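You operate a simulated robot arm through the tools that you are given. There is no shell and no other tool. Be economical: measure what you need, move in short steps, check, and stop when the job is done.

You are at the controls of a simulated robot arm. One attempt, no reset.

## Task
Put things in order on the top of the mending bench. At the end: the cream pad from the top of the mending bench stands where the black iron weight stood; the gold brass weight stands where the brown book brush stood; the black iron weight stands where the gold brass weight stood; the brown book brush stands on top of the brown parcel (marked "Liv Kvarnholt"); whatever was shut is shut again. Leave all else as you found it, and nothing knocked over.

Only the result counts: the job must be done as asked and must still hold three seconds after the hand-in. Knocking over, shifting, dropping, spilling or breaking anything else fails it.

## Robot
A 6-joint arm with a two-finger parallel gripper, fixed in place. Base frame: the origin is at the foot of the arm, x ahead of it, y to its left, z up; the work surface is at about z = 850. Lengths are in mm, angles in degrees, forces in N, time in s.
With the tool pointing down near the work surface it reaches from about 360 to 760 mm from the base axis. Its first joint turns from -66.0 to 66.0 degrees. Payload 2.45 kg.
The tool frame sits at the grasp point between the pads (the TCP): z along the fingers, y along the line on which they close. The tips reach 24 mm beyond it. Largest opening 68 mm; finger width 17, thickness 10; the body of the gripper, 40 by 70 mm, starts 41 mm behind the TCP.
Orientation is told as [roll, pitch, yaw] about the base's x, y, z axes, in that order, counted from this pose: with the fingers straight down and closing along the base's y, the tool's x points along the base's -x, its y along +y and its z along -z.

## Interface
- The arm moves only by the tool play_rows. Its argument "increments" is a list of rows, each a list of 7 numbers: the shift along the tool's x, y, z in mm, then the turn, a rotation vector about the tool's x, y, z in degrees, then the gripper command, from -1 (fully open) to 1 (shut), values between in proportion. In form: [[tx, ty, tz, wx, wy, wz, claw], ...]. A call has 1 to 12 rows; each row is the pose to reach, as a shift and turn from the pose commanded when the call began, along the tool's axes at that moment. Rows are played at 5 a second. More than 50 mm and 8.6 degrees between two rows, or a gripper value outside its range, and nothing of the call is played. Where a pose cannot be reached the arm comes as near as it can. A force on the tool above 40 N (or 10 N above the force at the start of the call, whichever is more), or a blocked arm, ends the call early, and 0.2 s more pass. The fingers move at their own pace (about 108 mm/s each) and stop on an object; they squeeze with about 34 N. The grip force told is the motor's: it shows also when the fingers shut on nothing. Time passes only in rows, and 0.2 s behind the last, so rows that repeat a pose let the fingers close. The reply holds the time, the measured pose of the TCP, the force on the tool along the base axes, the opening and the grip force, in the units named above and with some noise, with the torque about the TCP (base axes, N m) and any sound that the robot's microphone picked up.
- Cameras (640 x 400 px; columns grow to the right, rows downward): "scene" is fixed at [177.3, 427.9, 1454]; the picture's right is [-0.61, -0.79, 0.00], its down [-0.52, 0.41, -0.75] and it looks along [0.59, -0.46, -0.66] (base axes); focal length 361 px, centre (320, 200). "wrist" rides on the gripper at [84, 11, -75] in the tool frame; the picture's right is [-0.13, 0.99, 0.00], its down [-0.60, -0.08, -0.79] and it looks along [-0.79, -0.10, 0.61] (tool axes); focal length 251 px, centre (320, 200). There is no depth. A picture from a camera that has moved, and an enlarged one, comes with that camera's place and axes in the base frame and with its lens.
- capture(camera): a new picture of that camera. No time passes.
- inspect(camera, box): a new picture of the part [left, top, right, bottom] of that camera's present view, enlarged. No time passes.
- close_job(): hands the job in; it is judged then, once.

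Go step by step. Nothing tells you positions but the pictures and the camera data: compare them with the known pose of the tool, close in by small moves and look again before you grip or let go. The budget is 120 turns and 84 pictures, counting those below and the enlarged ones. Unless the task says otherwise, let go and move clear before handing in, and close with one line.

The tools are called after "Emit:" as name(argument=value, ...) on one line, values as JSON. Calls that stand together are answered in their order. play_rows: Moves the arm, as the interface text tells. Its arguments: {"type":"object","properties":{"increments":{"type":"array","items":{"type":"array","items":{"type":"number"}}}},"required":["increments"]} The other tools are called the same way: capture (camera) takes a picture; inspect (camera, box) takes an enlarged picture of a part of a camera's view; close_job () hands the job in.

At the start:

```text
clock: 0.0
position: [435.4, 9.6, 1136.2]
orientation: [0.1, 0.1, 0.0]
ft_force: [0.0, 0.3, 0.7]
wrist_torque: [-0.01, 0.0, 0.02]
finger_gap: 68.3
grip_force: 0.0
```

scene: 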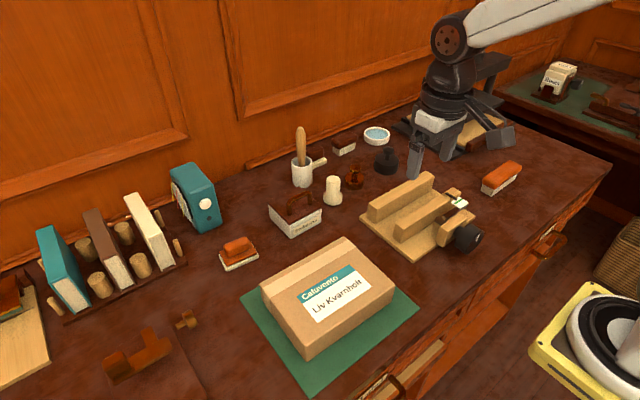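
wrist: 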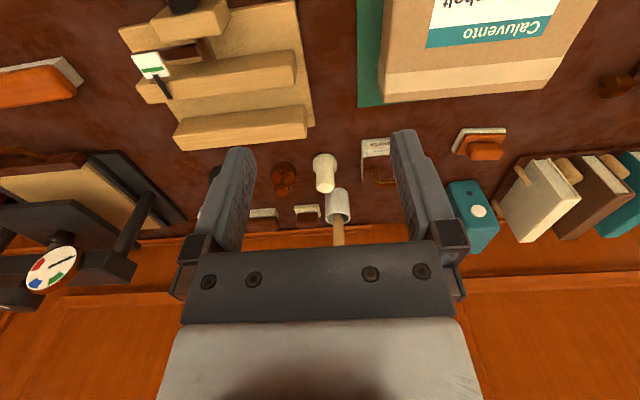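

I see a bench with a parcel, a press, several small objects near the wall. I'll enlarge the views to identify the pad, weights and brush.

Emit:
inspect(camera="scene", box=[200, 110, 400, 280])

Emit:
inspect(camera="scene", box=[340, 80, 560, 260])

Emit:
inspect(camera="scene", box=[0, 180, 220, 400])

Emit:
inspect(camera="wrist", box=[180, 110, 460, 270])

```text
2.35 times, centred on (300, 195) of scene
camera zoom: at [177.3, 427.9, 1454.0], right [-0.61, -0.79, 0.0], down [-0.52, 0.41, -0.75], along [0.59, -0.46, -0.66], focal length 849 px, centre (367, 212)
```

zoom: 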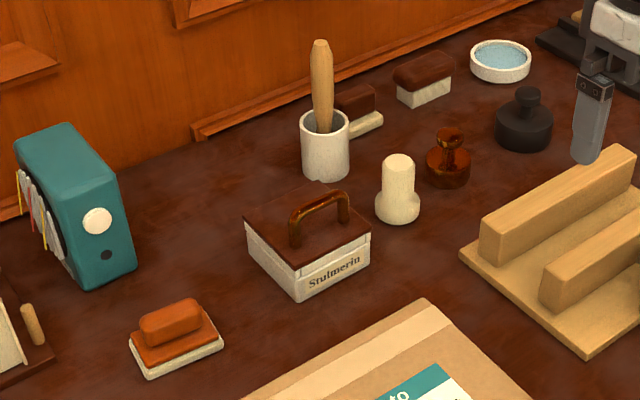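

```text
2.22 times, centred on (450, 170) of scene
camera zoom: at [177.3, 427.9, 1454.0], right [-0.61, -0.79, 0.0], down [-0.52, 0.41, -0.75], along [0.59, -0.46, -0.66], focal length 802 px, centre (31, 267)
```

zoom: 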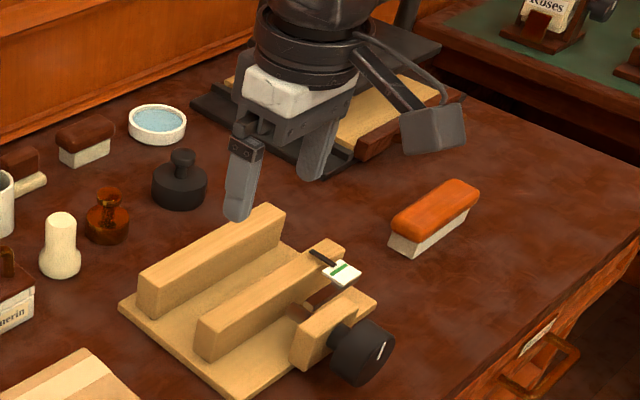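

```text
1.82 times, centred on (110, 290) of scene
camera zoom: at [177.3, 427.9, 1454.0], right [-0.61, -0.79, 0.0], down [-0.52, 0.41, -0.75], along [0.59, -0.46, -0.66], focal length 656 px, centre (702, 36)
```

zoom: 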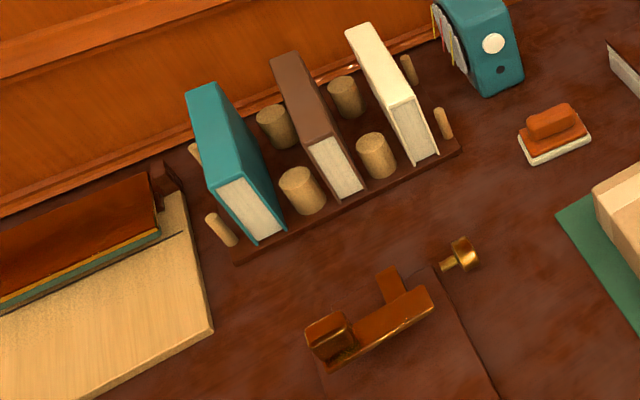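

```text
2.29 times, centred on (320, 190) of wrist
camera zoom: at [352.2, 20.6, 1212.3], right [0.13, 0.99, 0.0], down [0.6, -0.08, 0.79], along [0.79, -0.1, -0.61], focal length 575 px, centre (320, 223)
```

zoom: 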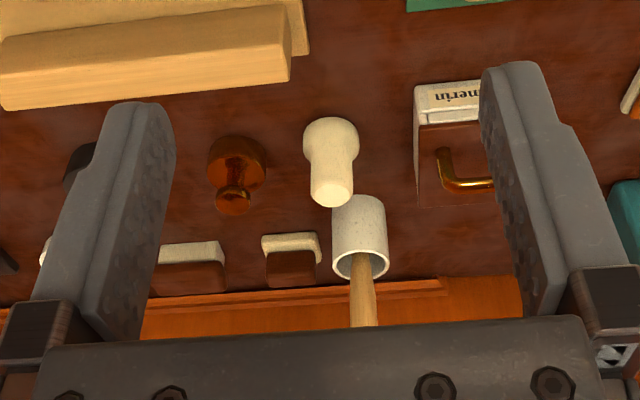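

The weights, mushroom-shaped cream pad and several brush-like things are visible; I need to tell which is the brown book brush. I'll look closer.

Emit:
inspect(camera="wrist", box=[0, 40, 110, 110])

Emit:
inspect(camera="wrist", box=[430, 110, 530, 175])

Emit:
inspect(camera="scene", box=[290, 110, 410, 190])

Emit:
inspect(camera="scene", box=[460, 140, 560, 210])

Emit:
inspect(camera="scene", box=[200, 220, 280, 280])

```text
5.71 times, centred on (55, 75) of wrist
camera zoom: at [352.2, 20.6, 1212.3], right [0.13, 0.99, 0.0], down [0.6, -0.08, 0.79], along [0.79, -0.1, -0.61], focal length 1437 px, centre (1834, 914)
```

zoom: 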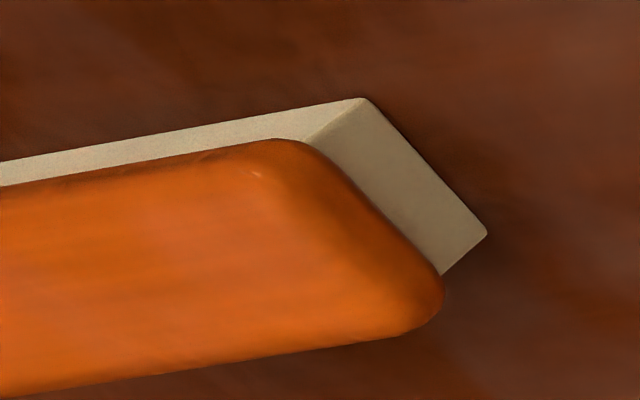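

```text
6.15 times, centred on (480, 142) of wrist
camera zoom: at [352.2, 20.6, 1212.3], right [0.13, 0.99, 0.0], down [0.6, -0.08, 0.79], along [0.79, -0.1, -0.61], focal length 1547 px, centre (-665, 554)
```

zoom: 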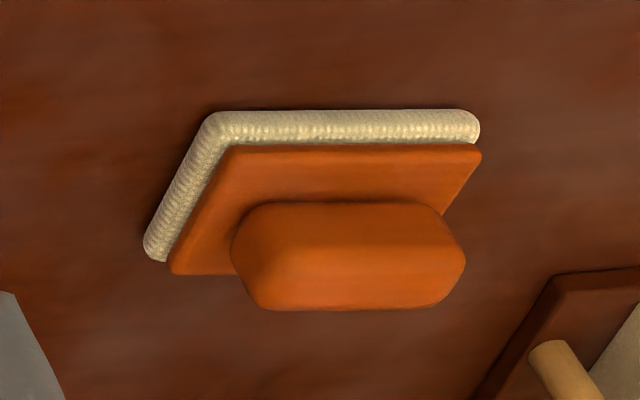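

```text
5.00 times, centred on (350, 150) of scene
camera zoom: at [177.3, 427.9, 1454.0], right [-0.61, -0.79, 0.0], down [-0.52, 0.41, -0.75], along [0.59, -0.46, -0.66], focal length 1804 px, centre (170, 450)
```

zoom: 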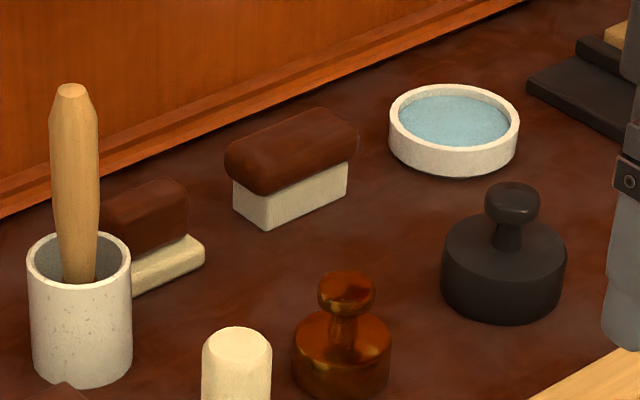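

```text
5.71 times, centred on (510, 175) of scene
camera zoom: at [177.3, 427.9, 1454.0], right [-0.61, -0.79, 0.0], down [-0.52, 0.41, -0.75], along [0.59, -0.46, -0.66], focal length 2061 px, centre (-766, 343)
```

zoom: 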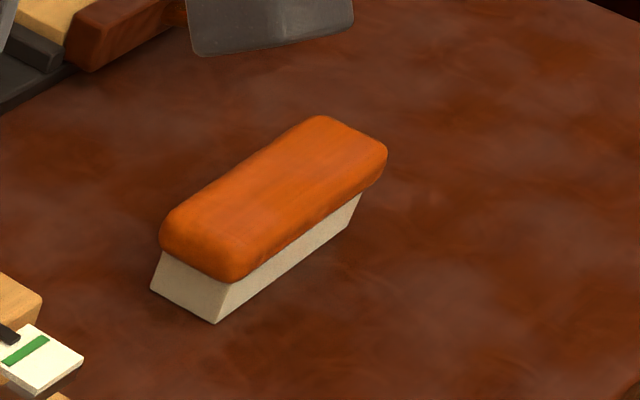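

```text
6.67 times, centred on (240, 250) of scene
camera zoom: at [177.3, 427.9, 1454.0], right [-0.61, -0.79, 0.0], down [-0.52, 0.41, -0.75], along [0.59, -0.46, -0.66], focal length 2405 px, centre (853, -133)
```

zoom: 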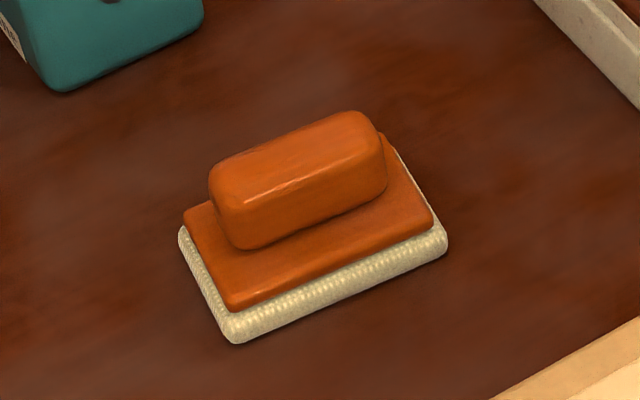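

The flat item with a ribbed cream underside and wooden grip at the left looks like a pad, and the mushroom might be something else. I'll look closer at the mushroom and at the rest of the room to settle the names.

Emit:
inspect(camera="scene", box=[310, 160, 380, 215])

Emit:
inspect(camera="scene", box=[500, 40, 640, 140])

Emit:
play_rows(increments=[[[0, 0, 40, 0, 0, 0, -1], [0, 0, 80, 0, 0, 0, -1], [0, -40, 100, 0, 0, 0, -1], [0, -60, 110, 0, 0, 0, -1]]])

```text
7.27 times, centred on (345, 188) of scene
camera zoom: at [177.3, 427.9, 1454.0], right [-0.61, -0.79, 0.0], down [-0.52, 0.41, -0.75], along [0.59, -0.46, -0.66], focal length 2623 px, centre (138, 291)
```

zoom: 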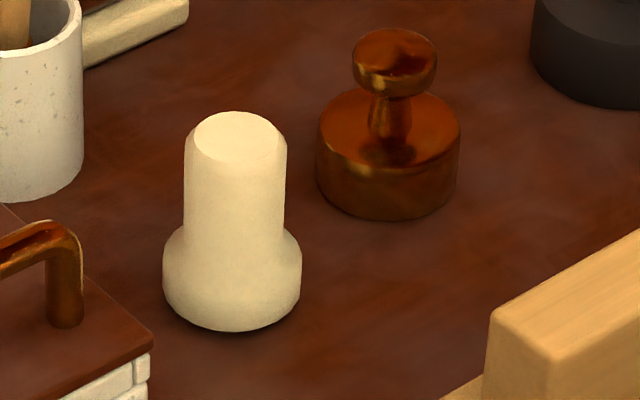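

```text
4.00 times, centred on (570, 90) of scene
camera zoom: at [177.3, 427.9, 1454.0], right [-0.61, -0.79, 0.0], down [-0.52, 0.41, -0.75], along [0.59, -0.46, -0.66], focal length 1443 px, centre (-680, 640)
```

zoom: 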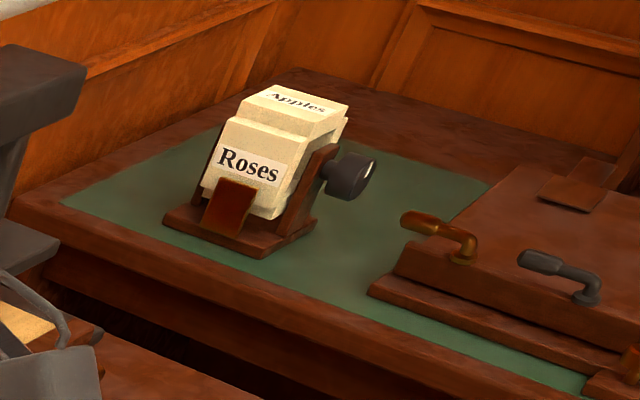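

```text
refused: a row must be a list of 7 entries
```

The mushroom is a plain cream handle-shaped tool. I'll move lower and look from the wrist camera.

Emit:
play_rows(increments=[[0, 0, 40, 0, 0, 0, -1], [0, 0, 80, 0, 0, 0, -1], [0, -40, 100, 0, 0, 0, -1], [0, -80, 110, 0, 0, 0, -1]])

Emit:
capture(camera="wrist")

Emit:
capture(camera="scene")

```text
clock: 1.0
position: [434.3, -69.4, 1025.8]
orientation: [0.0, 0.0, 0.0]
ft_force: [-0.7, 0.0, -0.2]
wrist_torque: [0.01, -0.01, 0.01]
finger_gap: 68.1
grip_force: 0.0
```

```text
70 pictures are left
camera wrist: at [350.6, -58.6, 1101.6], right [0.13, 0.99, 0.0], down [0.6, -0.08, 0.79], along [0.79, -0.1, -0.61], focal length 251 px, centre (320, 200)
```

wrist: 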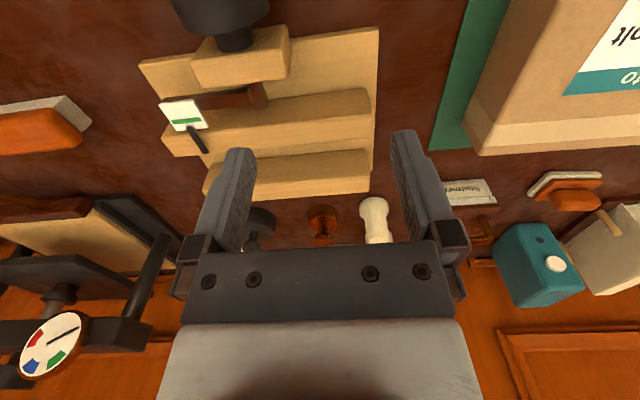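

```text
69 pictures are left
```

scene: 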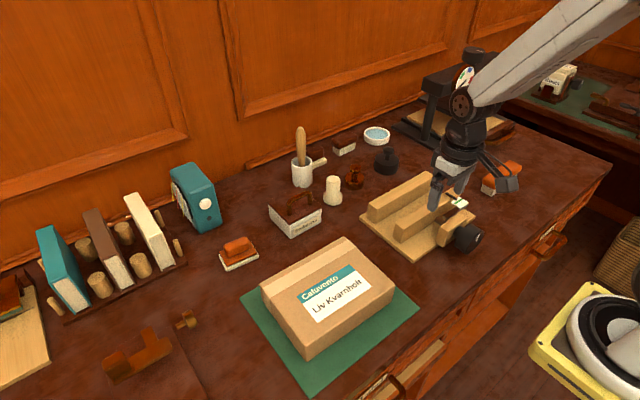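

Dark brushes by the wall compute to ~870 mm out (beyond reach), so the brown book brush is the one at about (476,-400), long side along y. Next I go above it with the tool turned by 90° so the fingers close along x.

Emit:
play_rows(increments=[[-4, -30, 0, 0, 0, 8.2, -1], [-8, -60, 0, 0, 0, 16.4, -1], [-12, -90, 0, 0, 0, 24.6, -1], [-16, -120, 0, 0, 0, 32.8, -1], [-20, -150, 0, 0, 0, 41, -1], [-24, -180, 0, 0, 0, 49.2, -1], [-28, -210, 0, 0, 0, 57.4, -1], [-32, -240, 0, 0, 0, 65.6, -1], [-36, -270, 0, 0, 0, 73.8, -1], [-39, -300, 0, 0, 0, 82, -1], [-42, -330, 0, 0, 0, 90, -1], [-42, -330, 0, 0, 0, 90, -1]])

Emit:
capture(camera="wrist")

Emit:
capture(camera="scene")

```text
clock: 3.6
position: [477.7, -400.9, 1027.2]
orientation: [0.0, -0.1, -90.1]
ft_force: [-0.6, -0.1, 0.4]
wrist_torque: [-0.01, 0.0, 0.01]
finger_gap: 67.7
grip_force: 0.1
```

```text
68 pictures are left
camera wrist: at [489.5, -316.3, 1103.2], right [0.99, -0.13, 0.0], down [-0.08, -0.6, 0.79], along [-0.1, -0.79, -0.61], focal length 251 px, centre (320, 200)
```

wrist: 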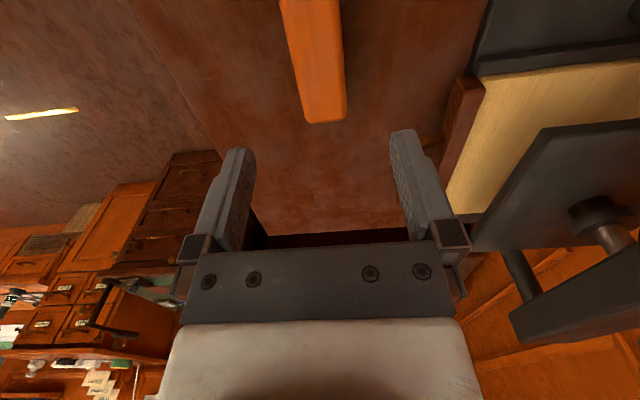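

```text
67 pictures are left
```

scene: 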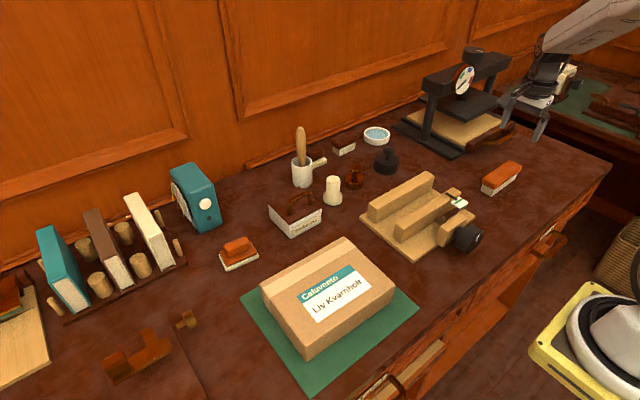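

The brush lies under the open fingers (x≈478, width ≈42). I descend to just above it and look.

Emit:
play_rows(increments=[[0, 0, 30, 0, 0, 0, -1], [0, 0, 60, 0, 0, 0, -1], [0, 0, 85, 0, 0, 0, -1], [0, 0, 85, 0, 0, 0, -1]])

Emit:
capture(camera="wrist")

Emit:
inspect(camera="scene", box=[440, 90, 560, 210])

```text
clock: 4.6
position: [479.5, -400.8, 940.3]
orientation: [0.0, 0.0, -89.9]
ft_force: [0.6, -0.3, 0.3]
wrist_torque: [0.01, -0.01, -0.02]
finger_gap: 68.0
grip_force: 0.1
```

```text
66 pictures are left
camera wrist: at [490.5, -316.7, 1016.5], right [0.99, -0.13, 0.0], down [-0.08, -0.6, 0.79], along [-0.1, -0.79, -0.61], focal length 251 px, centre (320, 200)
```

wrist: 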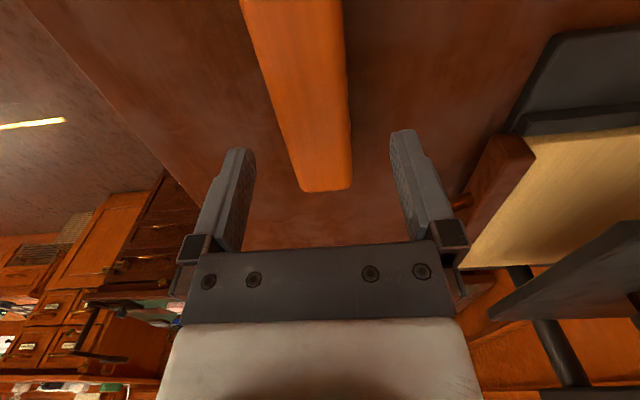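

```text
3.33 times, centred on (500, 150) of scene
camera zoom: at [177.3, 427.9, 1454.0], right [-0.61, -0.79, 0.0], down [-0.52, 0.41, -0.75], along [0.59, -0.46, -0.66], focal length 1202 px, centre (-280, 367)
```

zoom: 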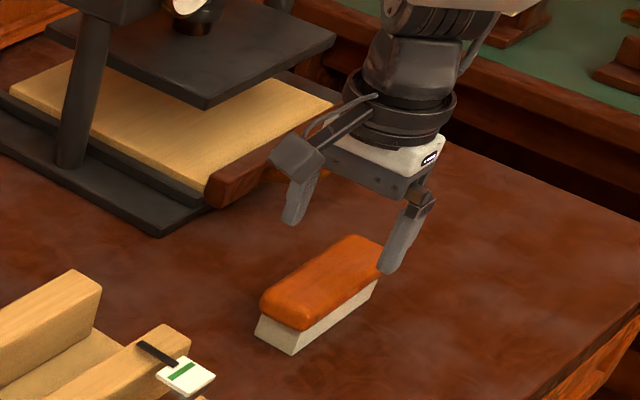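

The brush top is at z≈897 and centred at about (478,-400). I descend to z≈884 and close.

Emit:
play_rows(increments=[[0, -1.5, 20, 0, 0, 0, -1], [0, -1.5, 40, 0, 0, 0, -1], [0, -1.5, 56, 0, 0, 0, -1], [0, -1.5, 56, 0, 0, 0, -1], [0, -1.5, 56, 0, 0, 0, 1], [0, -1.5, 56, 0, 0, 0, 1], [0, -1.5, 56, 0, 0, 0, 1]])

Emit:
capture(camera="wrist")

```text
clock: 6.2
position: [476.9, -400.1, 883.2]
orientation: [0.0, 0.0, -90.0]
ft_force: [0.0, 0.2, -0.1]
wrist_torque: [-0.05, -0.03, 0.02]
finger_gap: 41.6
grip_force: 34.4
```

```text
64 pictures are left
camera wrist: at [488.5, -316.1, 960.2], right [0.99, -0.13, 0.0], down [-0.08, -0.6, 0.79], along [-0.1, -0.79, -0.61], focal length 251 px, centre (320, 200)
```

wrist: 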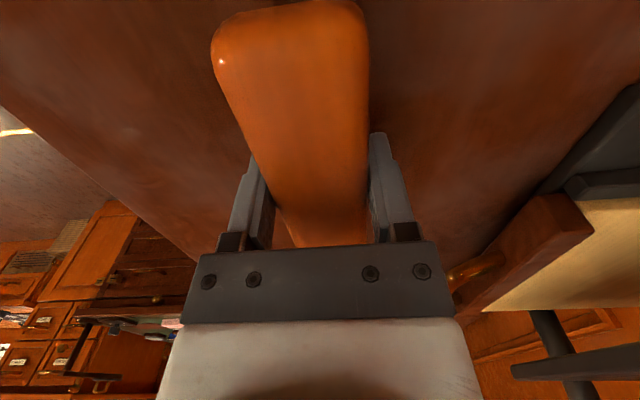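

The brush is gripped (41.6 mm). I lift it and carry it toward the parcel at about (470,186).

Emit:
play_rows(increments=[[0, 0, -15, 0, 0, 0, 1], [0, 0, -55, 0, 0, 0, 1], [0, 0, -100, 0, 0, 0, 1], [0, 0, -150, 0, 0, 0, 1], [45, 0, -150, 0, 0, 0, 1], [90, 0, -150, 0, 0, 0, 1], [135, 0, -150, 0, 0, 0, 1], [180, 0, -150, 0, 0, 0, 1], [225, 0, -150, 0, 0, 0, 1], [270, 0, -150, 0, 0, 0, 1], [315, 0, -150, 0, 0, 0, 1], [315, 0, -150, 0, 0, 0, 1]])

Emit:
play_rows(increments=[[45, 0, 0, 0, 0, 0, 1], [90, 0, 0, 0, 0, 0, 1], [135, 0, 0, 0, 0, 0, 1], [180, 0, 0, 0, 0, 0, 1], [225, 0, 0, 0, 0, 0, 1], [270, -7, 0, 0, 0, 0, 1], [270, -7, 0, 0, 0, 0, 1]])

Emit:
capture(camera="wrist")

Emit:
capture(camera="scene")

```text
clock: 8.8
position: [476.1, -85.2, 1035.3]
orientation: [0.0, 0.1, -90.1]
ft_force: [0.5, 0.2, -1.3]
wrist_torque: [0.01, 0.01, -0.02]
finger_gap: 41.4
grip_force: 33.7
```

```text
clock: 10.4
position: [466.8, 182.8, 1034.4]
orientation: [0.0, 0.0, -90.0]
ft_force: [0.1, 0.0, -1.2]
wrist_torque: [-0.02, 0.03, 0.0]
finger_gap: 41.4
grip_force: 33.5
```

```text
63 pictures are left
camera wrist: at [478.9, 267.2, 1109.9], right [0.99, -0.13, 0.0], down [-0.08, -0.6, 0.79], along [-0.1, -0.79, -0.61], focal length 251 px, centre (320, 200)
```

wrist: 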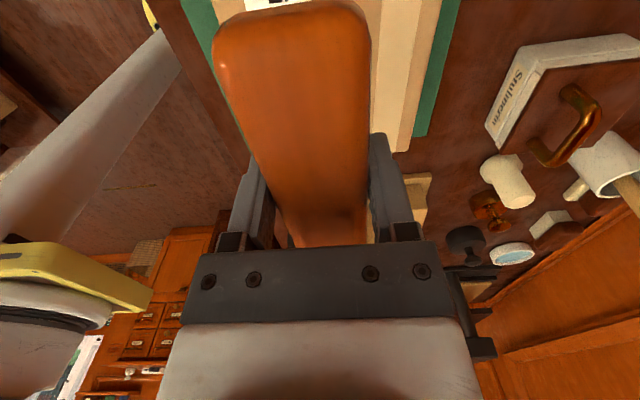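

```text
62 pictures are left
```

scene: 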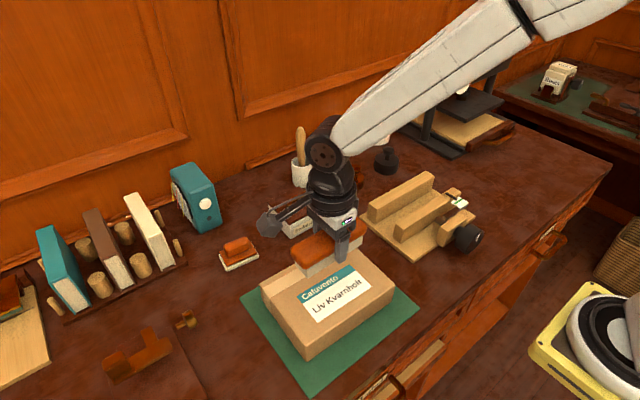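

The parcel's far edge checks out at x≈540, y≈95, so (468,184) is near its centre. I lower the brush near the top, then creep.

Emit:
play_rows(increments=[[0, 0, 30, 0, 0, 0, 1], [0, 0, 55, 0, 0, 0, 1], [0, 0, 55, 0, 0, 0, 1]])

Emit:
inspect(camera="scene", box=[230, 190, 430, 370])

```text
clock: 11.2
position: [467.5, 183.9, 980.4]
orientation: [-0.1, 0.0, -90.0]
ft_force: [-0.7, -0.4, -1.9]
wrist_torque: [0.01, 0.04, 0.02]
finger_gap: 41.4
grip_force: 34.0
```

```text
2.22 times, centred on (330, 280) of scene
camera zoom: at [177.3, 427.9, 1454.0], right [-0.61, -0.79, 0.0], down [-0.52, 0.41, -0.75], along [0.59, -0.46, -0.66], focal length 802 px, centre (298, 22)
```

zoom: 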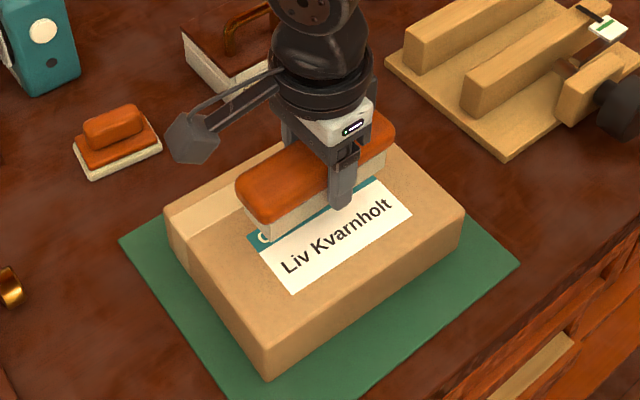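

The brush is centred over the parcel. I creep down.

Emit:
play_rows(increments=[[0, 0, 8, 0, 0, 0, 1], [0, 0, 14, 0, 0, 0, 1], [0, 0, 17, 0, 0, 0, 1], [0, 0, 17, 0, 0, 0, 1]])

Emit:
inspect(camera="scene", box=[270, 220, 380, 310])

```text
clock: 12.2
position: [468.0, 184.3, 963.1]
orientation: [-0.1, 0.0, -90.0]
ft_force: [-0.9, -0.7, -1.2]
wrist_torque: [0.0, -0.01, 0.01]
finger_gap: 41.5
grip_force: 34.1
```

```text
4.44 times, centred on (325, 265) of scene
camera zoom: at [177.3, 427.9, 1454.0], right [-0.61, -0.79, 0.0], down [-0.52, 0.41, -0.75], along [0.59, -0.46, -0.66], focal length 1603 px, centre (298, -89)
```

zoom: 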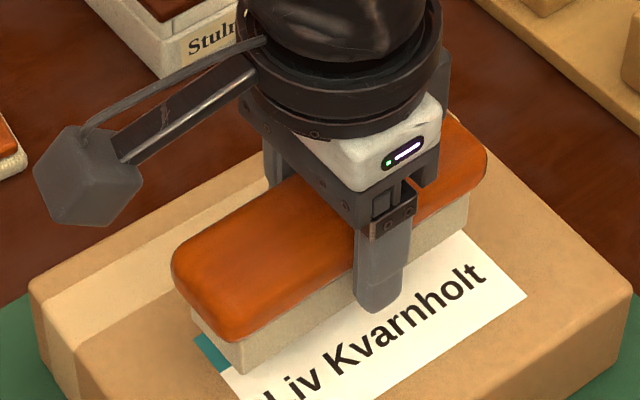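

Emit:
play_rows(increments=[[0, 0, 2, 0, 0, 0, 1], [0, 0, 4, 0, 0, 0, 1], [0, 0, 4, 0, 0, 0, 1]])

```text
clock: 13.0
position: [469.1, 185.2, 960.1]
orientation: [0.0, 0.0, -90.0]
ft_force: [0.3, 0.6, -0.8]
wrist_torque: [-0.04, 0.0, 0.0]
finger_gap: 41.7
grip_force: 34.6
```

No contact yet; I keep creeping down.

Emit:
play_rows(increments=[[0, 0, 2, 0, 0, 0, 1], [0, 0, 4, 0, 0, 0, 1], [0, 0, 4, 0, 0, 0, 1]])

Emit:
inspect(camera="scene", box=[270, 220, 380, 310])

```text
clock: 13.8
position: [469.7, 183.3, 956.3]
orientation: [0.0, 0.0, -90.1]
ft_force: [-0.1, 0.5, -0.2]
wrist_torque: [0.0, -0.01, 0.03]
finger_gap: 41.6
grip_force: 33.9
```

```text
4.44 times, centred on (325, 265) of scene
camera zoom: at [177.3, 427.9, 1454.0], right [-0.61, -0.79, 0.0], down [-0.52, 0.41, -0.75], along [0.59, -0.46, -0.66], focal length 1603 px, centre (298, -89)
```

zoom: 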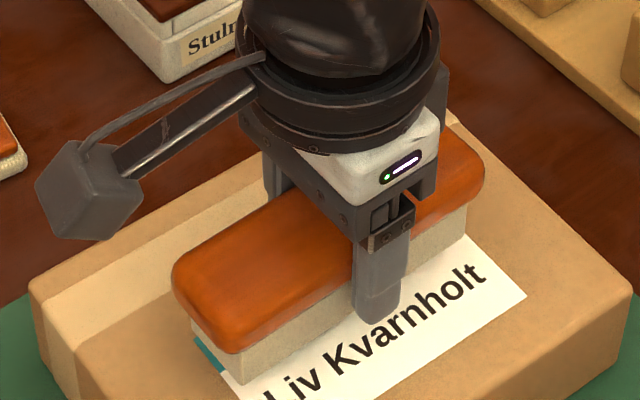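

Emit:
play_rows(increments=[[0, 0, 1.5, 0, 0, 0, 1], [0, 0, 3, 0, 0, 0, 1], [0, 0, 3, 0, 0, 0, 1]])

```text
clock: 14.6
position: [468.9, 185.3, 951.2]
orientation: [0.0, -0.1, -90.0]
ft_force: [0.7, 0.5, -0.7]
wrist_torque: [0.0, 0.02, -0.01]
finger_gap: 41.5
grip_force: 34.2
```

Emit:
play_rows(increments=[[0, 0, 1.5, 0, 0, 0, 1], [0, 0, 3, 0, 0, 0, 1], [0, 0, 3, 0, 0, 0, 1]])

Emit:
inspect(camera="scene", box=[270, 220, 380, 310])

```text
clock: 15.4
position: [468.7, 184.7, 948.4]
orientation: [0.0, 0.1, -89.9]
ft_force: [-0.8, 0.2, -0.5]
wrist_torque: [0.01, 0.03, 0.0]
finger_gap: 41.3
grip_force: 33.5
```

```text
4.44 times, centred on (325, 265) of scene
camera zoom: at [177.3, 427.9, 1454.0], right [-0.61, -0.79, 0.0], down [-0.52, 0.41, -0.75], along [0.59, -0.46, -0.66], focal length 1603 px, centre (298, -89)
```

zoom: 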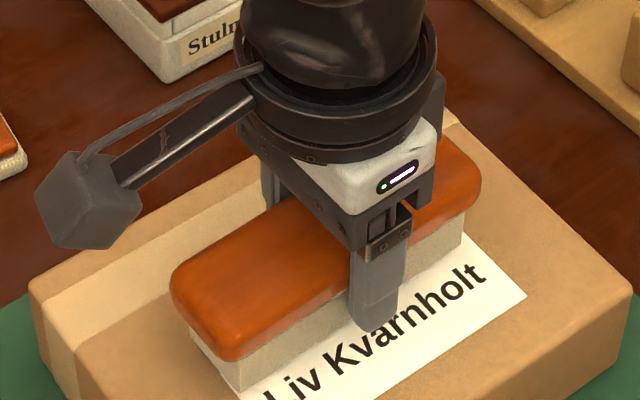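

Emit:
play_rows(increments=[[0, 0, 1.5, 0, 0, 0, 1], [0, 0, 3, 0, 0, 0, 1], [0, 0, 3, 0, 0, 0, 1]])

```text
clock: 16.2
position: [470.4, 184.2, 946.8]
orientation: [0.1, 0.0, -90.0]
ft_force: [0.4, -0.5, -1.4]
wrist_torque: [0.03, -0.02, 0.02]
finger_gap: 41.7
grip_force: 33.5
```

Emit:
play_rows(increments=[[0, 0, 1.5, 0, 0, 0, 1], [0, 0, 3, 0, 0, 0, 1], [0, 0, 3, 0, 0, 0, 1]])

Emit:
inspect(camera="scene", box=[270, 220, 380, 310])

```text
clock: 17.0
position: [469.3, 185.3, 944.5]
orientation: [0.2, 0.0, -89.9]
ft_force: [-1.9, -2.7, 13.7]
wrist_torque: [-0.44, 0.1, 0.04]
finger_gap: 41.9
grip_force: 34.1
```

```text
4.44 times, centred on (325, 265) of scene
camera zoom: at [177.0, 427.8, 1454.1], right [-0.61, -0.79, 0.0], down [-0.52, 0.41, -0.75], along [0.59, -0.46, -0.66], focal length 1603 px, centre (298, -89)
```

zoom: 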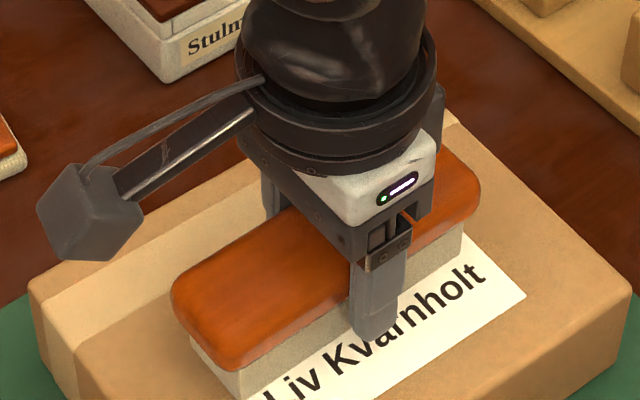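

Contact with the parcel (force 14 N). I release and rise.

Emit:
play_rows(increments=[[0, 0, -1, 0, 0, 0, 1], [0, 0, -1, 0, 0, 0, -1], [0, 0, -1, 0, 0, 0, -1], [0, 0, -1, 0, 0, 0, -1], [0, 0, -30, 0, 0, 0, -1], [0, 0, -70, 0, 0, 0, -1], [0, 0, -110, 0, 0, 0, -1]])

Emit:
capture(camera="scene")

```text
clock: 18.6
position: [468.3, 185.5, 1053.7]
orientation: [0.0, 0.0, -89.9]
ft_force: [0.3, -0.2, -0.4]
wrist_torque: [0.02, 0.01, 0.02]
finger_gap: 67.9
grip_force: 0.0
```

```text
56 pictures are left
```

scene: 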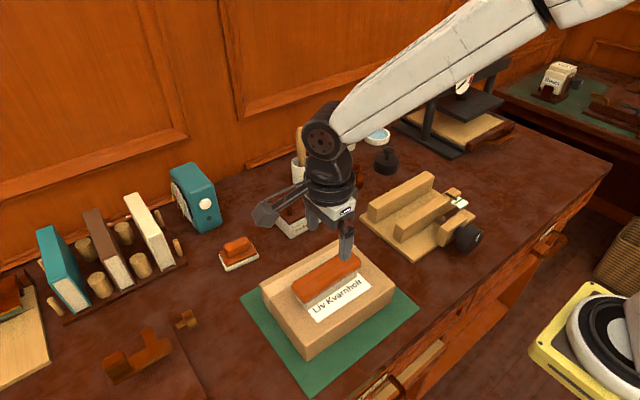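

The brush stands on the parcel. Now I go toward the brass weight at about (710,-97), turning back to yaw 0.

Emit:
play_rows(increments=[[-26, 16.5, 2, 0, 0, -8.2, -1], [-52, 33, 4, 0, 0, -16.4, -1], [-78, 49.5, 6, 0, 0, -24.6, -1], [-104, 66, 8, 0, 0, -32.8, -1], [-130, 82.5, 10, 0, 0, -41, -1], [-156, 99, 12, 0, 0, -49.2, -1], [-182, 115.5, 14, 0, 0, -57.4, -1], [-208, 132, 16, 0, 0, -65.6, -1], [-234, 148.5, 18, 0, 0, -73.8, -1], [-260, 165, 20, 0, 0, -82, -1], [-282, 182, 22, 0, 0, -90, -1], [-282, 182, 22, 0, 0, -90, -1]])

Emit:
capture(camera="wrist")

Emit:
capture(camera="scene")

```text
clock: 21.2
position: [651.2, -95.6, 1031.1]
orientation: [0.0, 0.0, 0.1]
ft_force: [0.1, -0.4, -0.5]
wrist_torque: [0.0, -0.02, 0.03]
finger_gap: 68.2
grip_force: 0.0
```

```text
55 pictures are left
camera wrist: at [567.9, -85.0, 1107.6], right [0.13, 0.99, 0.0], down [0.6, -0.08, 0.79], along [0.79, -0.1, -0.61], focal length 251 px, centre (320, 200)
```

wrist: 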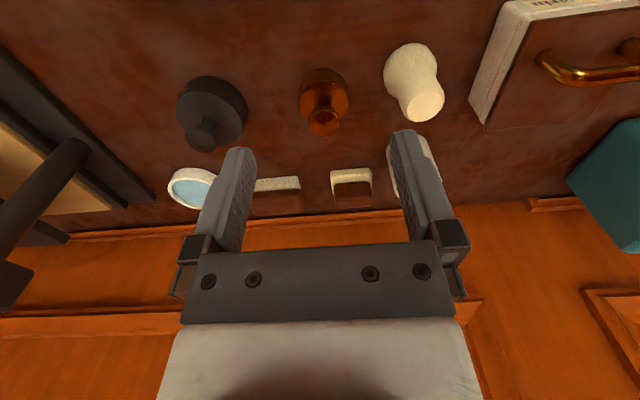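

```text
54 pictures are left
```

scene: 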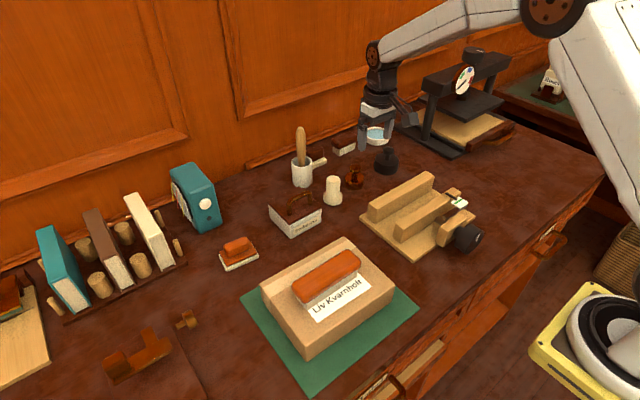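

I measure the weights and the mushroom in an enlarged wrist view.

Emit:
inspect(camera="wrist", box=[160, 20, 460, 210])

```text
2.11 times, centred on (310, 115) of wrist
camera zoom: at [567.9, -85.0, 1107.6], right [0.13, 0.99, 0.0], down [0.6, -0.08, 0.79], along [0.79, -0.1, -0.61], focal length 529 px, centre (341, 379)
```

zoom: 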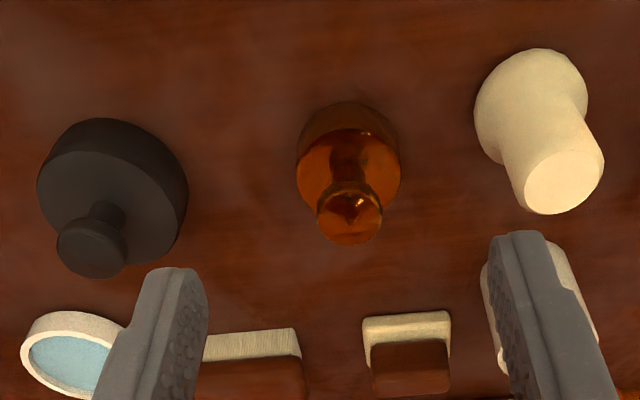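

Triangulation puts the brass knob at (712.5,-99.5,902) and the iron knob at (714,-222,906). I move above the brass knob.

Emit:
play_rows(increments=[[-30, -2, 0, 0, 0, 0, -1], [-61.5, -4, 0, 0, 0, 0, -1], [-61.5, -4, 40, 0, 0, 0, -1], [-61.5, -4, 84, 0, 0, 0, -1], [-61.5, -4, 84, 0, 0, 0, -1]])

Emit:
capture(camera="wrist")

Emit:
inspect(camera="scene", box=[310, 100, 430, 210])

```text
clock: 22.4
position: [710.9, -99.9, 946.6]
orientation: [0.0, -0.1, -0.1]
ft_force: [0.0, -0.7, -0.4]
wrist_torque: [0.0, 0.0, 0.0]
finger_gap: 68.0
grip_force: 0.0
```

```text
52 pictures are left
camera wrist: at [629.1, -89.2, 1023.4], right [0.13, 0.99, 0.0], down [0.6, -0.08, 0.79], along [0.79, -0.1, -0.61], focal length 251 px, centre (320, 200)
```

wrist: 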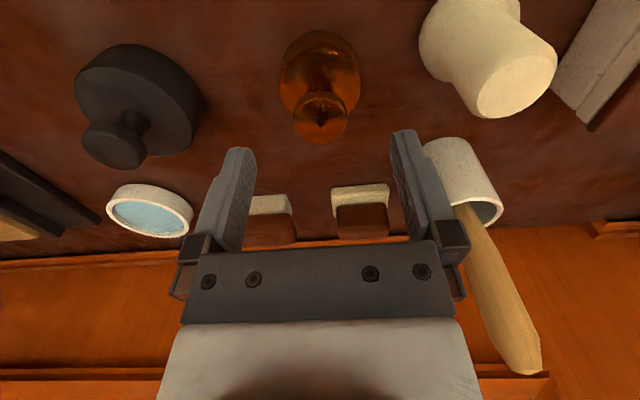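

```text
3.64 times, centred on (370, 155) of scene
camera zoom: at [177.3, 427.9, 1454.0], right [-0.61, -0.79, 0.0], down [-0.52, 0.41, -0.75], along [0.59, -0.46, -0.66], focal length 1312 px, centre (138, 364)
```

zoom: 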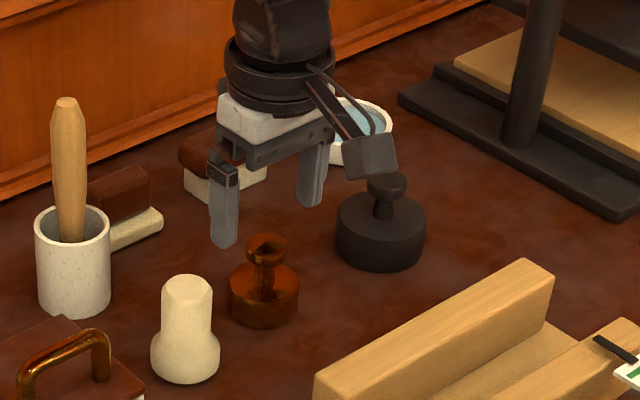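

Aligned above the brass knob; I descend to z≈904 and close.

Emit:
play_rows(increments=[[0, 0, 15, 0, 0, 0, -1], [0, 0, 30, 0, 0, 0, -1], [0, 0, 42, 0, 0, 0, -1], [0, 0, 42, 0, 0, 0, -1], [0, 0, 42, 0, 0, 0, 1], [0, 0, 42, 0, 0, 0, 1], [0, 0, 42, 0, 0, 0, 1]])

Emit:
capture(camera="wrist")

```text
clock: 24.0
position: [713.6, -100.5, 906.2]
orientation: [0.0, -0.1, -0.1]
ft_force: [-0.1, 2.4, 0.0]
wrist_torque: [0.01, -0.05, 0.04]
finger_gap: 29.7
grip_force: 33.5
```

```text
50 pictures are left
camera wrist: at [629.8, -89.6, 981.2], right [0.13, 0.99, 0.0], down [0.6, -0.08, 0.79], along [0.79, -0.1, -0.61], focal length 251 px, centre (320, 200)
```

wrist: 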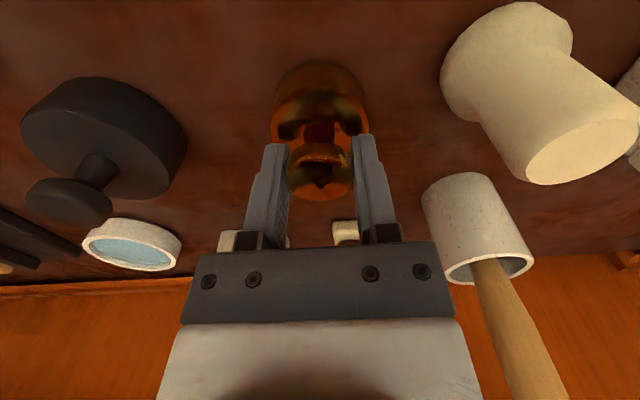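

The brass knob is held (29.7 mm). I lift, retreat, then carry it to the brush spot (477,-399).

Emit:
play_rows(increments=[[0, 0, -10, 0, 0, 0, 1], [0, 0, -40, 0, 0, 0, 1], [0, 0, -80, 0, 0, 0, 1], [0, 0, -115, 0, 0, 0, 1], [45, 0, -115, 0, 0, 0, 1], [90, 0, -115, 0, 0, 0, 1], [135, 0, -115, 0, 0, 0, 1], [180, 0, -115, 0, 0, 0, 1], [225, 0, -115, 0, 0, 0, 1], [235, -40, -115, 0, 0, 0, 1], [235, -80, -115, 0, 0, 0, 1], [235, -80, -115, 0, 0, 0, 1]])

Emit:
play_rows(increments=[[0, -45, 0, 0, 0, 0, 1], [0, -90, 0, 0, 0, 0, 1], [0, -135, 0, 0, 0, 0, 1], [0, -180, 0, 0, 0, 0, 1], [0, -219, 0, 0, 0, 0, 1], [0, -219, 30, 0, 0, 0, 1], [0, -219, 60, 0, 0, 0, 1], [0, -219, 60, 0, 0, 0, 1]])

Emit:
capture(camera="scene")

Emit:
capture(camera="wrist")

```text
clock: 26.6
position: [476.2, -183.4, 1017.8]
orientation: [0.0, -0.1, 0.0]
ft_force: [0.3, -0.6, -4.2]
wrist_torque: [-0.04, -0.01, -0.01]
finger_gap: 29.9
grip_force: 34.3
```

```text
clock: 28.4
position: [477.9, -402.2, 959.7]
orientation: [0.0, 0.0, 0.0]
ft_force: [0.8, -0.6, -4.9]
wrist_torque: [-0.02, -0.02, 0.0]
finger_gap: 29.9
grip_force: 34.3
```

```text
49 pictures are left
```

scene: 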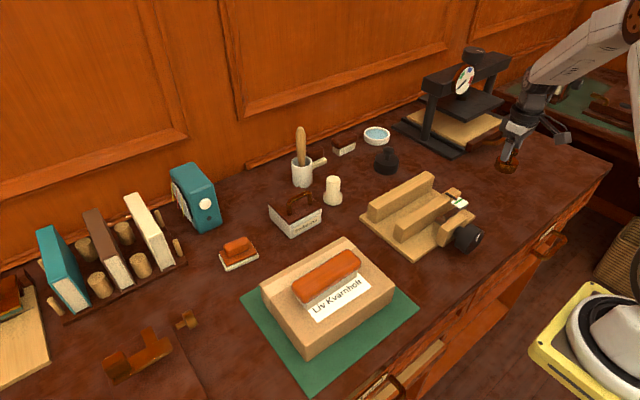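

```text
48 pictures are left
camera wrist: at [394.9, -390.5, 1035.2], right [0.13, 0.99, 0.0], down [0.6, -0.08, 0.79], along [0.79, -0.1, -0.61], focal length 251 px, centre (320, 200)
```

wrist: 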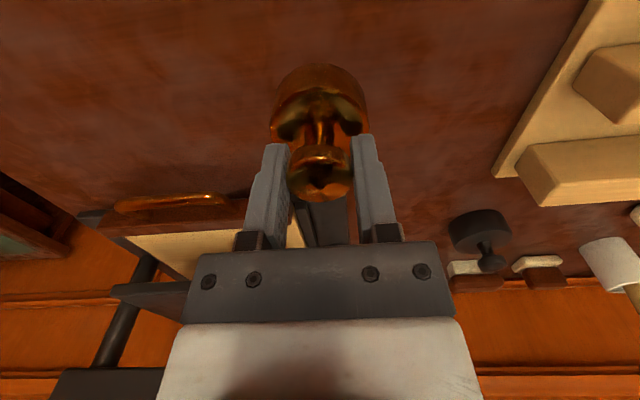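

The weight is over the brush spot. I lower it near the table.

Emit:
play_rows(increments=[[0, 2, 20, 0, 0, 0, 1], [0, 2, 40, 0, 0, 0, 1], [0, 2, 50, 0, 0, 0, 1], [0, 2, 52, 0, 0, 0, 1], [0, 2, 52, 0, 0, 0, 1]])

```text
clock: 29.6
position: [478.3, -398.7, 909.8]
orientation: [0.0, 0.0, -0.1]
ft_force: [0.3, 1.0, -4.9]
wrist_torque: [0.04, -0.04, 0.0]
finger_gap: 29.6
grip_force: 33.8
```

Emit:
play_rows(increments=[[0, 0, 1.5, 0, 0, 0, 1], [0, 0, 3, 0, 0, 0, 1], [0, 0, 3, 0, 0, 0, 1]])

```text
clock: 30.4
position: [479.1, -397.9, 905.5]
orientation: [0.1, 0.0, -0.1]
ft_force: [-0.3, -0.5, -4.1]
wrist_torque: [0.0, -0.01, -0.03]
finger_gap: 29.1
grip_force: 34.0
```

Emit:
play_rows(increments=[[0, 0, 1, 0, 0, 0, 1], [0, 0, 2, 0, 0, 0, 1], [0, 0, 2, 0, 0, 0, 1]])

```text
clock: 31.2
position: [478.2, -398.8, 904.7]
orientation: [0.0, -0.1, 0.0]
ft_force: [-4.7, 5.6, 20.5]
wrist_torque: [0.2, 0.5, -0.06]
finger_gap: 29.9
grip_force: 34.1
```

It is on the table. I release and rise, then look.

Emit:
play_rows(increments=[[0, 0, -0.7, 0, 0, 0, 1], [0, 0, -0.7, 0, 0, 0, -1], [0, 0, -0.7, 0, 0, 0, -1], [0, 0, -0.7, 0, 0, 0, -1], [0, 0, -30, 0, 0, 0, -1], [0, 0, -70, 0, 0, 0, -1], [0, 0, -115, 0, 0, 0, -1]])

Emit:
inspect(camera="scene", box=[440, 90, 560, 210])

```text
clock: 32.8
position: [479.4, -398.9, 1018.2]
orientation: [0.0, -0.1, -0.1]
ft_force: [-0.7, 0.6, -0.2]
wrist_torque: [0.01, -0.01, 0.02]
finger_gap: 68.2
grip_force: 0.0
```

```text
3.33 times, centred on (500, 150) of scene
camera zoom: at [177.3, 427.9, 1454.0], right [-0.61, -0.79, 0.0], down [-0.52, 0.41, -0.75], along [0.59, -0.46, -0.66], focal length 1202 px, centre (-280, 367)
```

zoom: 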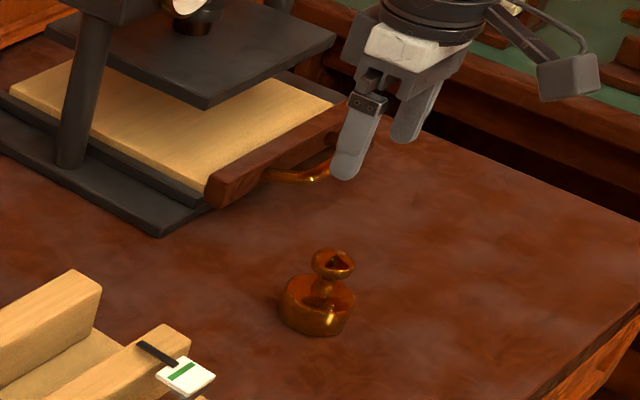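

The brass weight stands at the brush spot. Next the iron weight: I move to a viewing spot in front of it.

Emit:
play_rows(increments=[[0, 45, 0, 0, 0, 0, -1], [0, 90, 0, 0, 0, 0, -1], [0, 135, 0, 0, 0, 0, -1], [0, 177, 0, 0, 0, 0, -1], [-45, 177, 0, 0, 0, 0, -1], [-90, 177, 0, 0, 0, 0, -1], [-135, 177, 0, 0, 0, 0, -1], [-176, 177, 0, 0, 0, 0, -1], [-176, 177, 0, 0, 0, 0, -1]])

Emit:
capture(camera="wrist")

```text
clock: 34.8
position: [653.4, -223.3, 1017.6]
orientation: [0.1, 0.1, 0.0]
ft_force: [0.4, -0.1, 0.2]
wrist_torque: [-0.02, 0.0, 0.01]
finger_gap: 68.2
grip_force: 0.1
```

```text
46 pictures are left
camera wrist: at [569.5, -211.6, 1093.6], right [0.13, 0.99, 0.0], down [0.6, -0.08, 0.79], along [0.79, -0.1, -0.61], focal length 251 px, centre (320, 200)
```

wrist: 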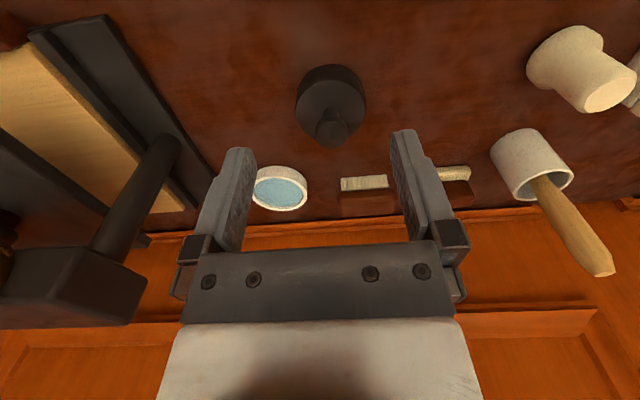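

Emit:
inspect(camera="wrist", box=[260, 50, 410, 150])

```text
4.00 times, centred on (335, 100) of wrist
camera zoom: at [569.5, -211.6, 1093.6], right [0.13, 0.99, 0.0], down [0.6, -0.08, 0.79], along [0.79, -0.1, -0.61], focal length 1006 px, centre (260, 600)
```

zoom: 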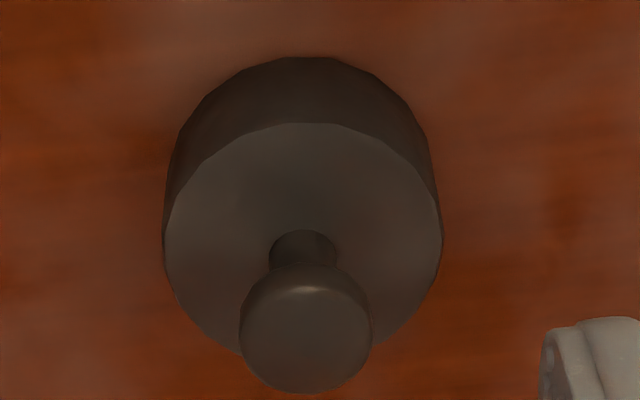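

Iron knob is at about (713,-219.5,906). I move over it and look once more.

Emit:
play_rows(increments=[[-30, 3, 0, 0, 0, 0, -1], [-59, 3.5, 0, 0, 0, 0, -1], [-59, 3.5, 35, 0, 0, 0, -1], [-59, 3.5, 70, 0, 0, 0, -1], [-59, 3.5, 70, 0, 0, 0, -1]])

Emit:
capture(camera="wrist")

```text
clock: 36.0
position: [712.8, -217.8, 947.9]
orientation: [0.0, 0.0, 0.0]
ft_force: [0.5, 0.3, 0.7]
wrist_torque: [0.01, 0.01, 0.0]
finger_gap: 68.1
grip_force: 0.1
```

```text
44 pictures are left
camera wrist: at [629.5, -207.6, 1023.8], right [0.13, 0.99, 0.0], down [0.6, -0.08, 0.79], along [0.79, -0.1, -0.61], focal length 251 px, centre (320, 200)
```

wrist: 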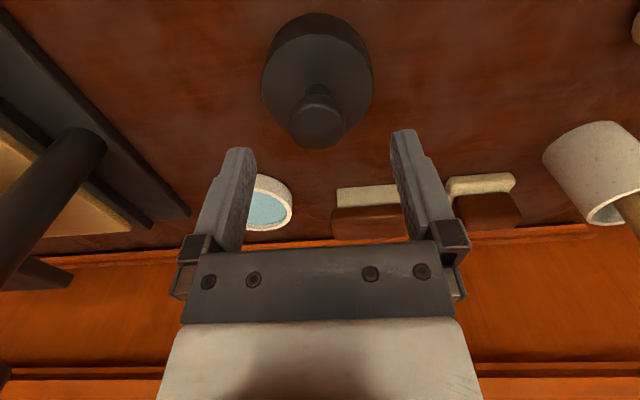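

Aligned. I descend and close on the iron knob.

Emit:
play_rows(increments=[[0, 0, 15, 0, 0, 0, -1], [0, 0, 30, 0, 0, 0, -1], [0, 0, 42, 0, 0, 0, -1], [0, 0, 42, 0, 0, 0, -1], [0, 0, 42, 0, 0, 0, 1], [0, 0, 42, 0, 0, 0, 1], [0, 0, 42, 0, 0, 0, 1]])

Emit:
capture(camera="wrist")

```text
clock: 37.6
position: [713.5, -218.0, 907.8]
orientation: [0.0, 0.1, 0.0]
ft_force: [0.7, -3.9, -0.7]
wrist_torque: [0.03, -0.19, -0.09]
finger_gap: 29.6
grip_force: 33.9
```

```text
43 pictures are left
camera wrist: at [629.1, -206.1, 983.1], right [0.13, 0.99, 0.0], down [0.6, -0.08, 0.79], along [0.79, -0.1, -0.61], focal length 251 px, centre (320, 200)
```

wrist: 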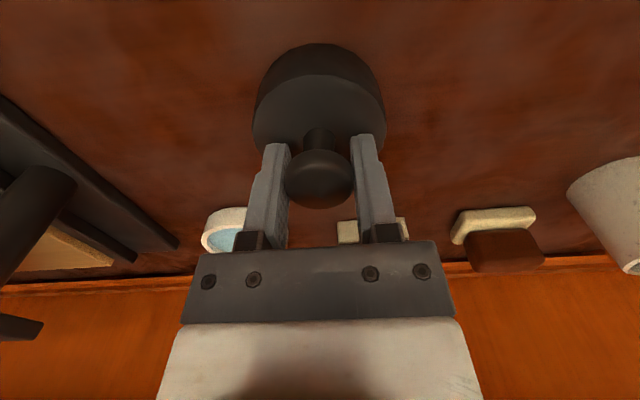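

Held. I lift the iron weight and carry it to the brass spot (712.5,-99.7).

Emit:
play_rows(increments=[[0, 0, -8, 0, 0, 0, 1], [0, 0, -25, 0, 0, 0, 1], [0, 0, -50, 0, 0, 0, 1], [0, 30, -50, 0, 0, 0, 1], [0, 60, -50, 0, 0, 0, 1], [0, 90, -50, 0, 0, 0, 1], [0, 118.5, -50, 0, 0, 0, 1], [0, 118.5, -50, 0, 0, 0, 1], [0, 118.5, -30, 0, 0, 0, 1], [0, 118.5, -15, 0, 0, 0, 1], [0, 118.5, -15, 0, 0, 0, 1]])

Emit:
capture(camera="wrist")

Emit:
inspect(camera="scene", box=[310, 100, 430, 210])

```text
clock: 40.0
position: [714.3, -98.9, 922.4]
orientation: [0.0, 0.0, 0.0]
ft_force: [-0.6, 0.2, -8.7]
wrist_torque: [-0.04, -0.04, 0.03]
finger_gap: 29.7
grip_force: 33.9
```

```text
42 pictures are left
camera wrist: at [629.9, -88.5, 997.2], right [0.13, 0.99, 0.0], down [0.6, -0.08, 0.79], along [0.79, -0.1, -0.61], focal length 251 px, centre (320, 200)
```

wrist: 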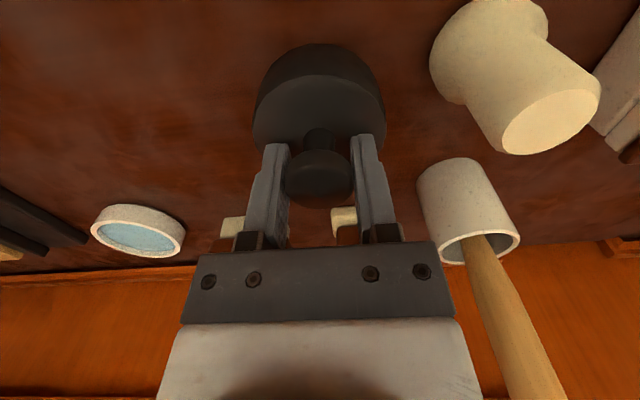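

```text
3.64 times, centred on (370, 155) of scene
camera zoom: at [177.5, 427.9, 1454.0], right [-0.61, -0.79, 0.0], down [-0.52, 0.41, -0.75], along [0.59, -0.46, -0.66], focal length 1312 px, centre (138, 364)
```

zoom: 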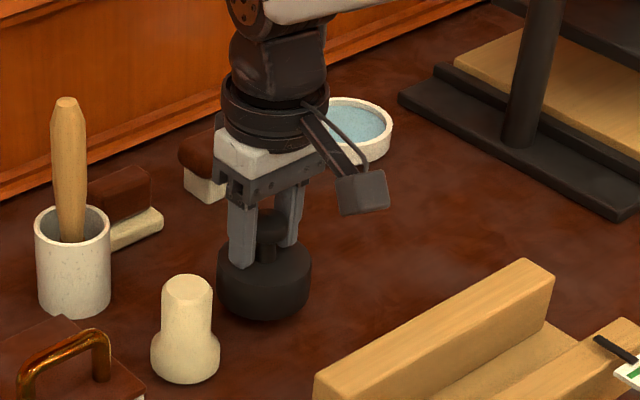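

Emit:
play_rows(increments=[[1, 0, 5, 0, 0, 0, 1], [1, 0, 10, 0, 0, 0, 1], [1, 0, 12.5, 0, 0, 0, 1], [1, 0, 12.5, 0, 0, 0, 1]])

```text
clock: 41.0
position: [711.7, -100.2, 907.8]
orientation: [0.1, 0.1, 0.0]
ft_force: [0.1, 1.0, -8.2]
wrist_torque: [0.01, 0.0, -0.01]
finger_gap: 29.8
grip_force: 34.2
```

Emit:
play_rows(increments=[[0, 0, 1.2, 0, 0, 0, 1], [0, 0, 2.4, 0, 0, 0, 1], [0, 0, 2.4, 0, 0, 0, 1]])

```text
clock: 41.8
position: [711.3, -100.2, 906.7]
orientation: [0.0, 0.0, 0.0]
ft_force: [-4.5, -0.5, 5.8]
wrist_torque: [0.06, 0.56, 0.0]
finger_gap: 29.6
grip_force: 34.4
```

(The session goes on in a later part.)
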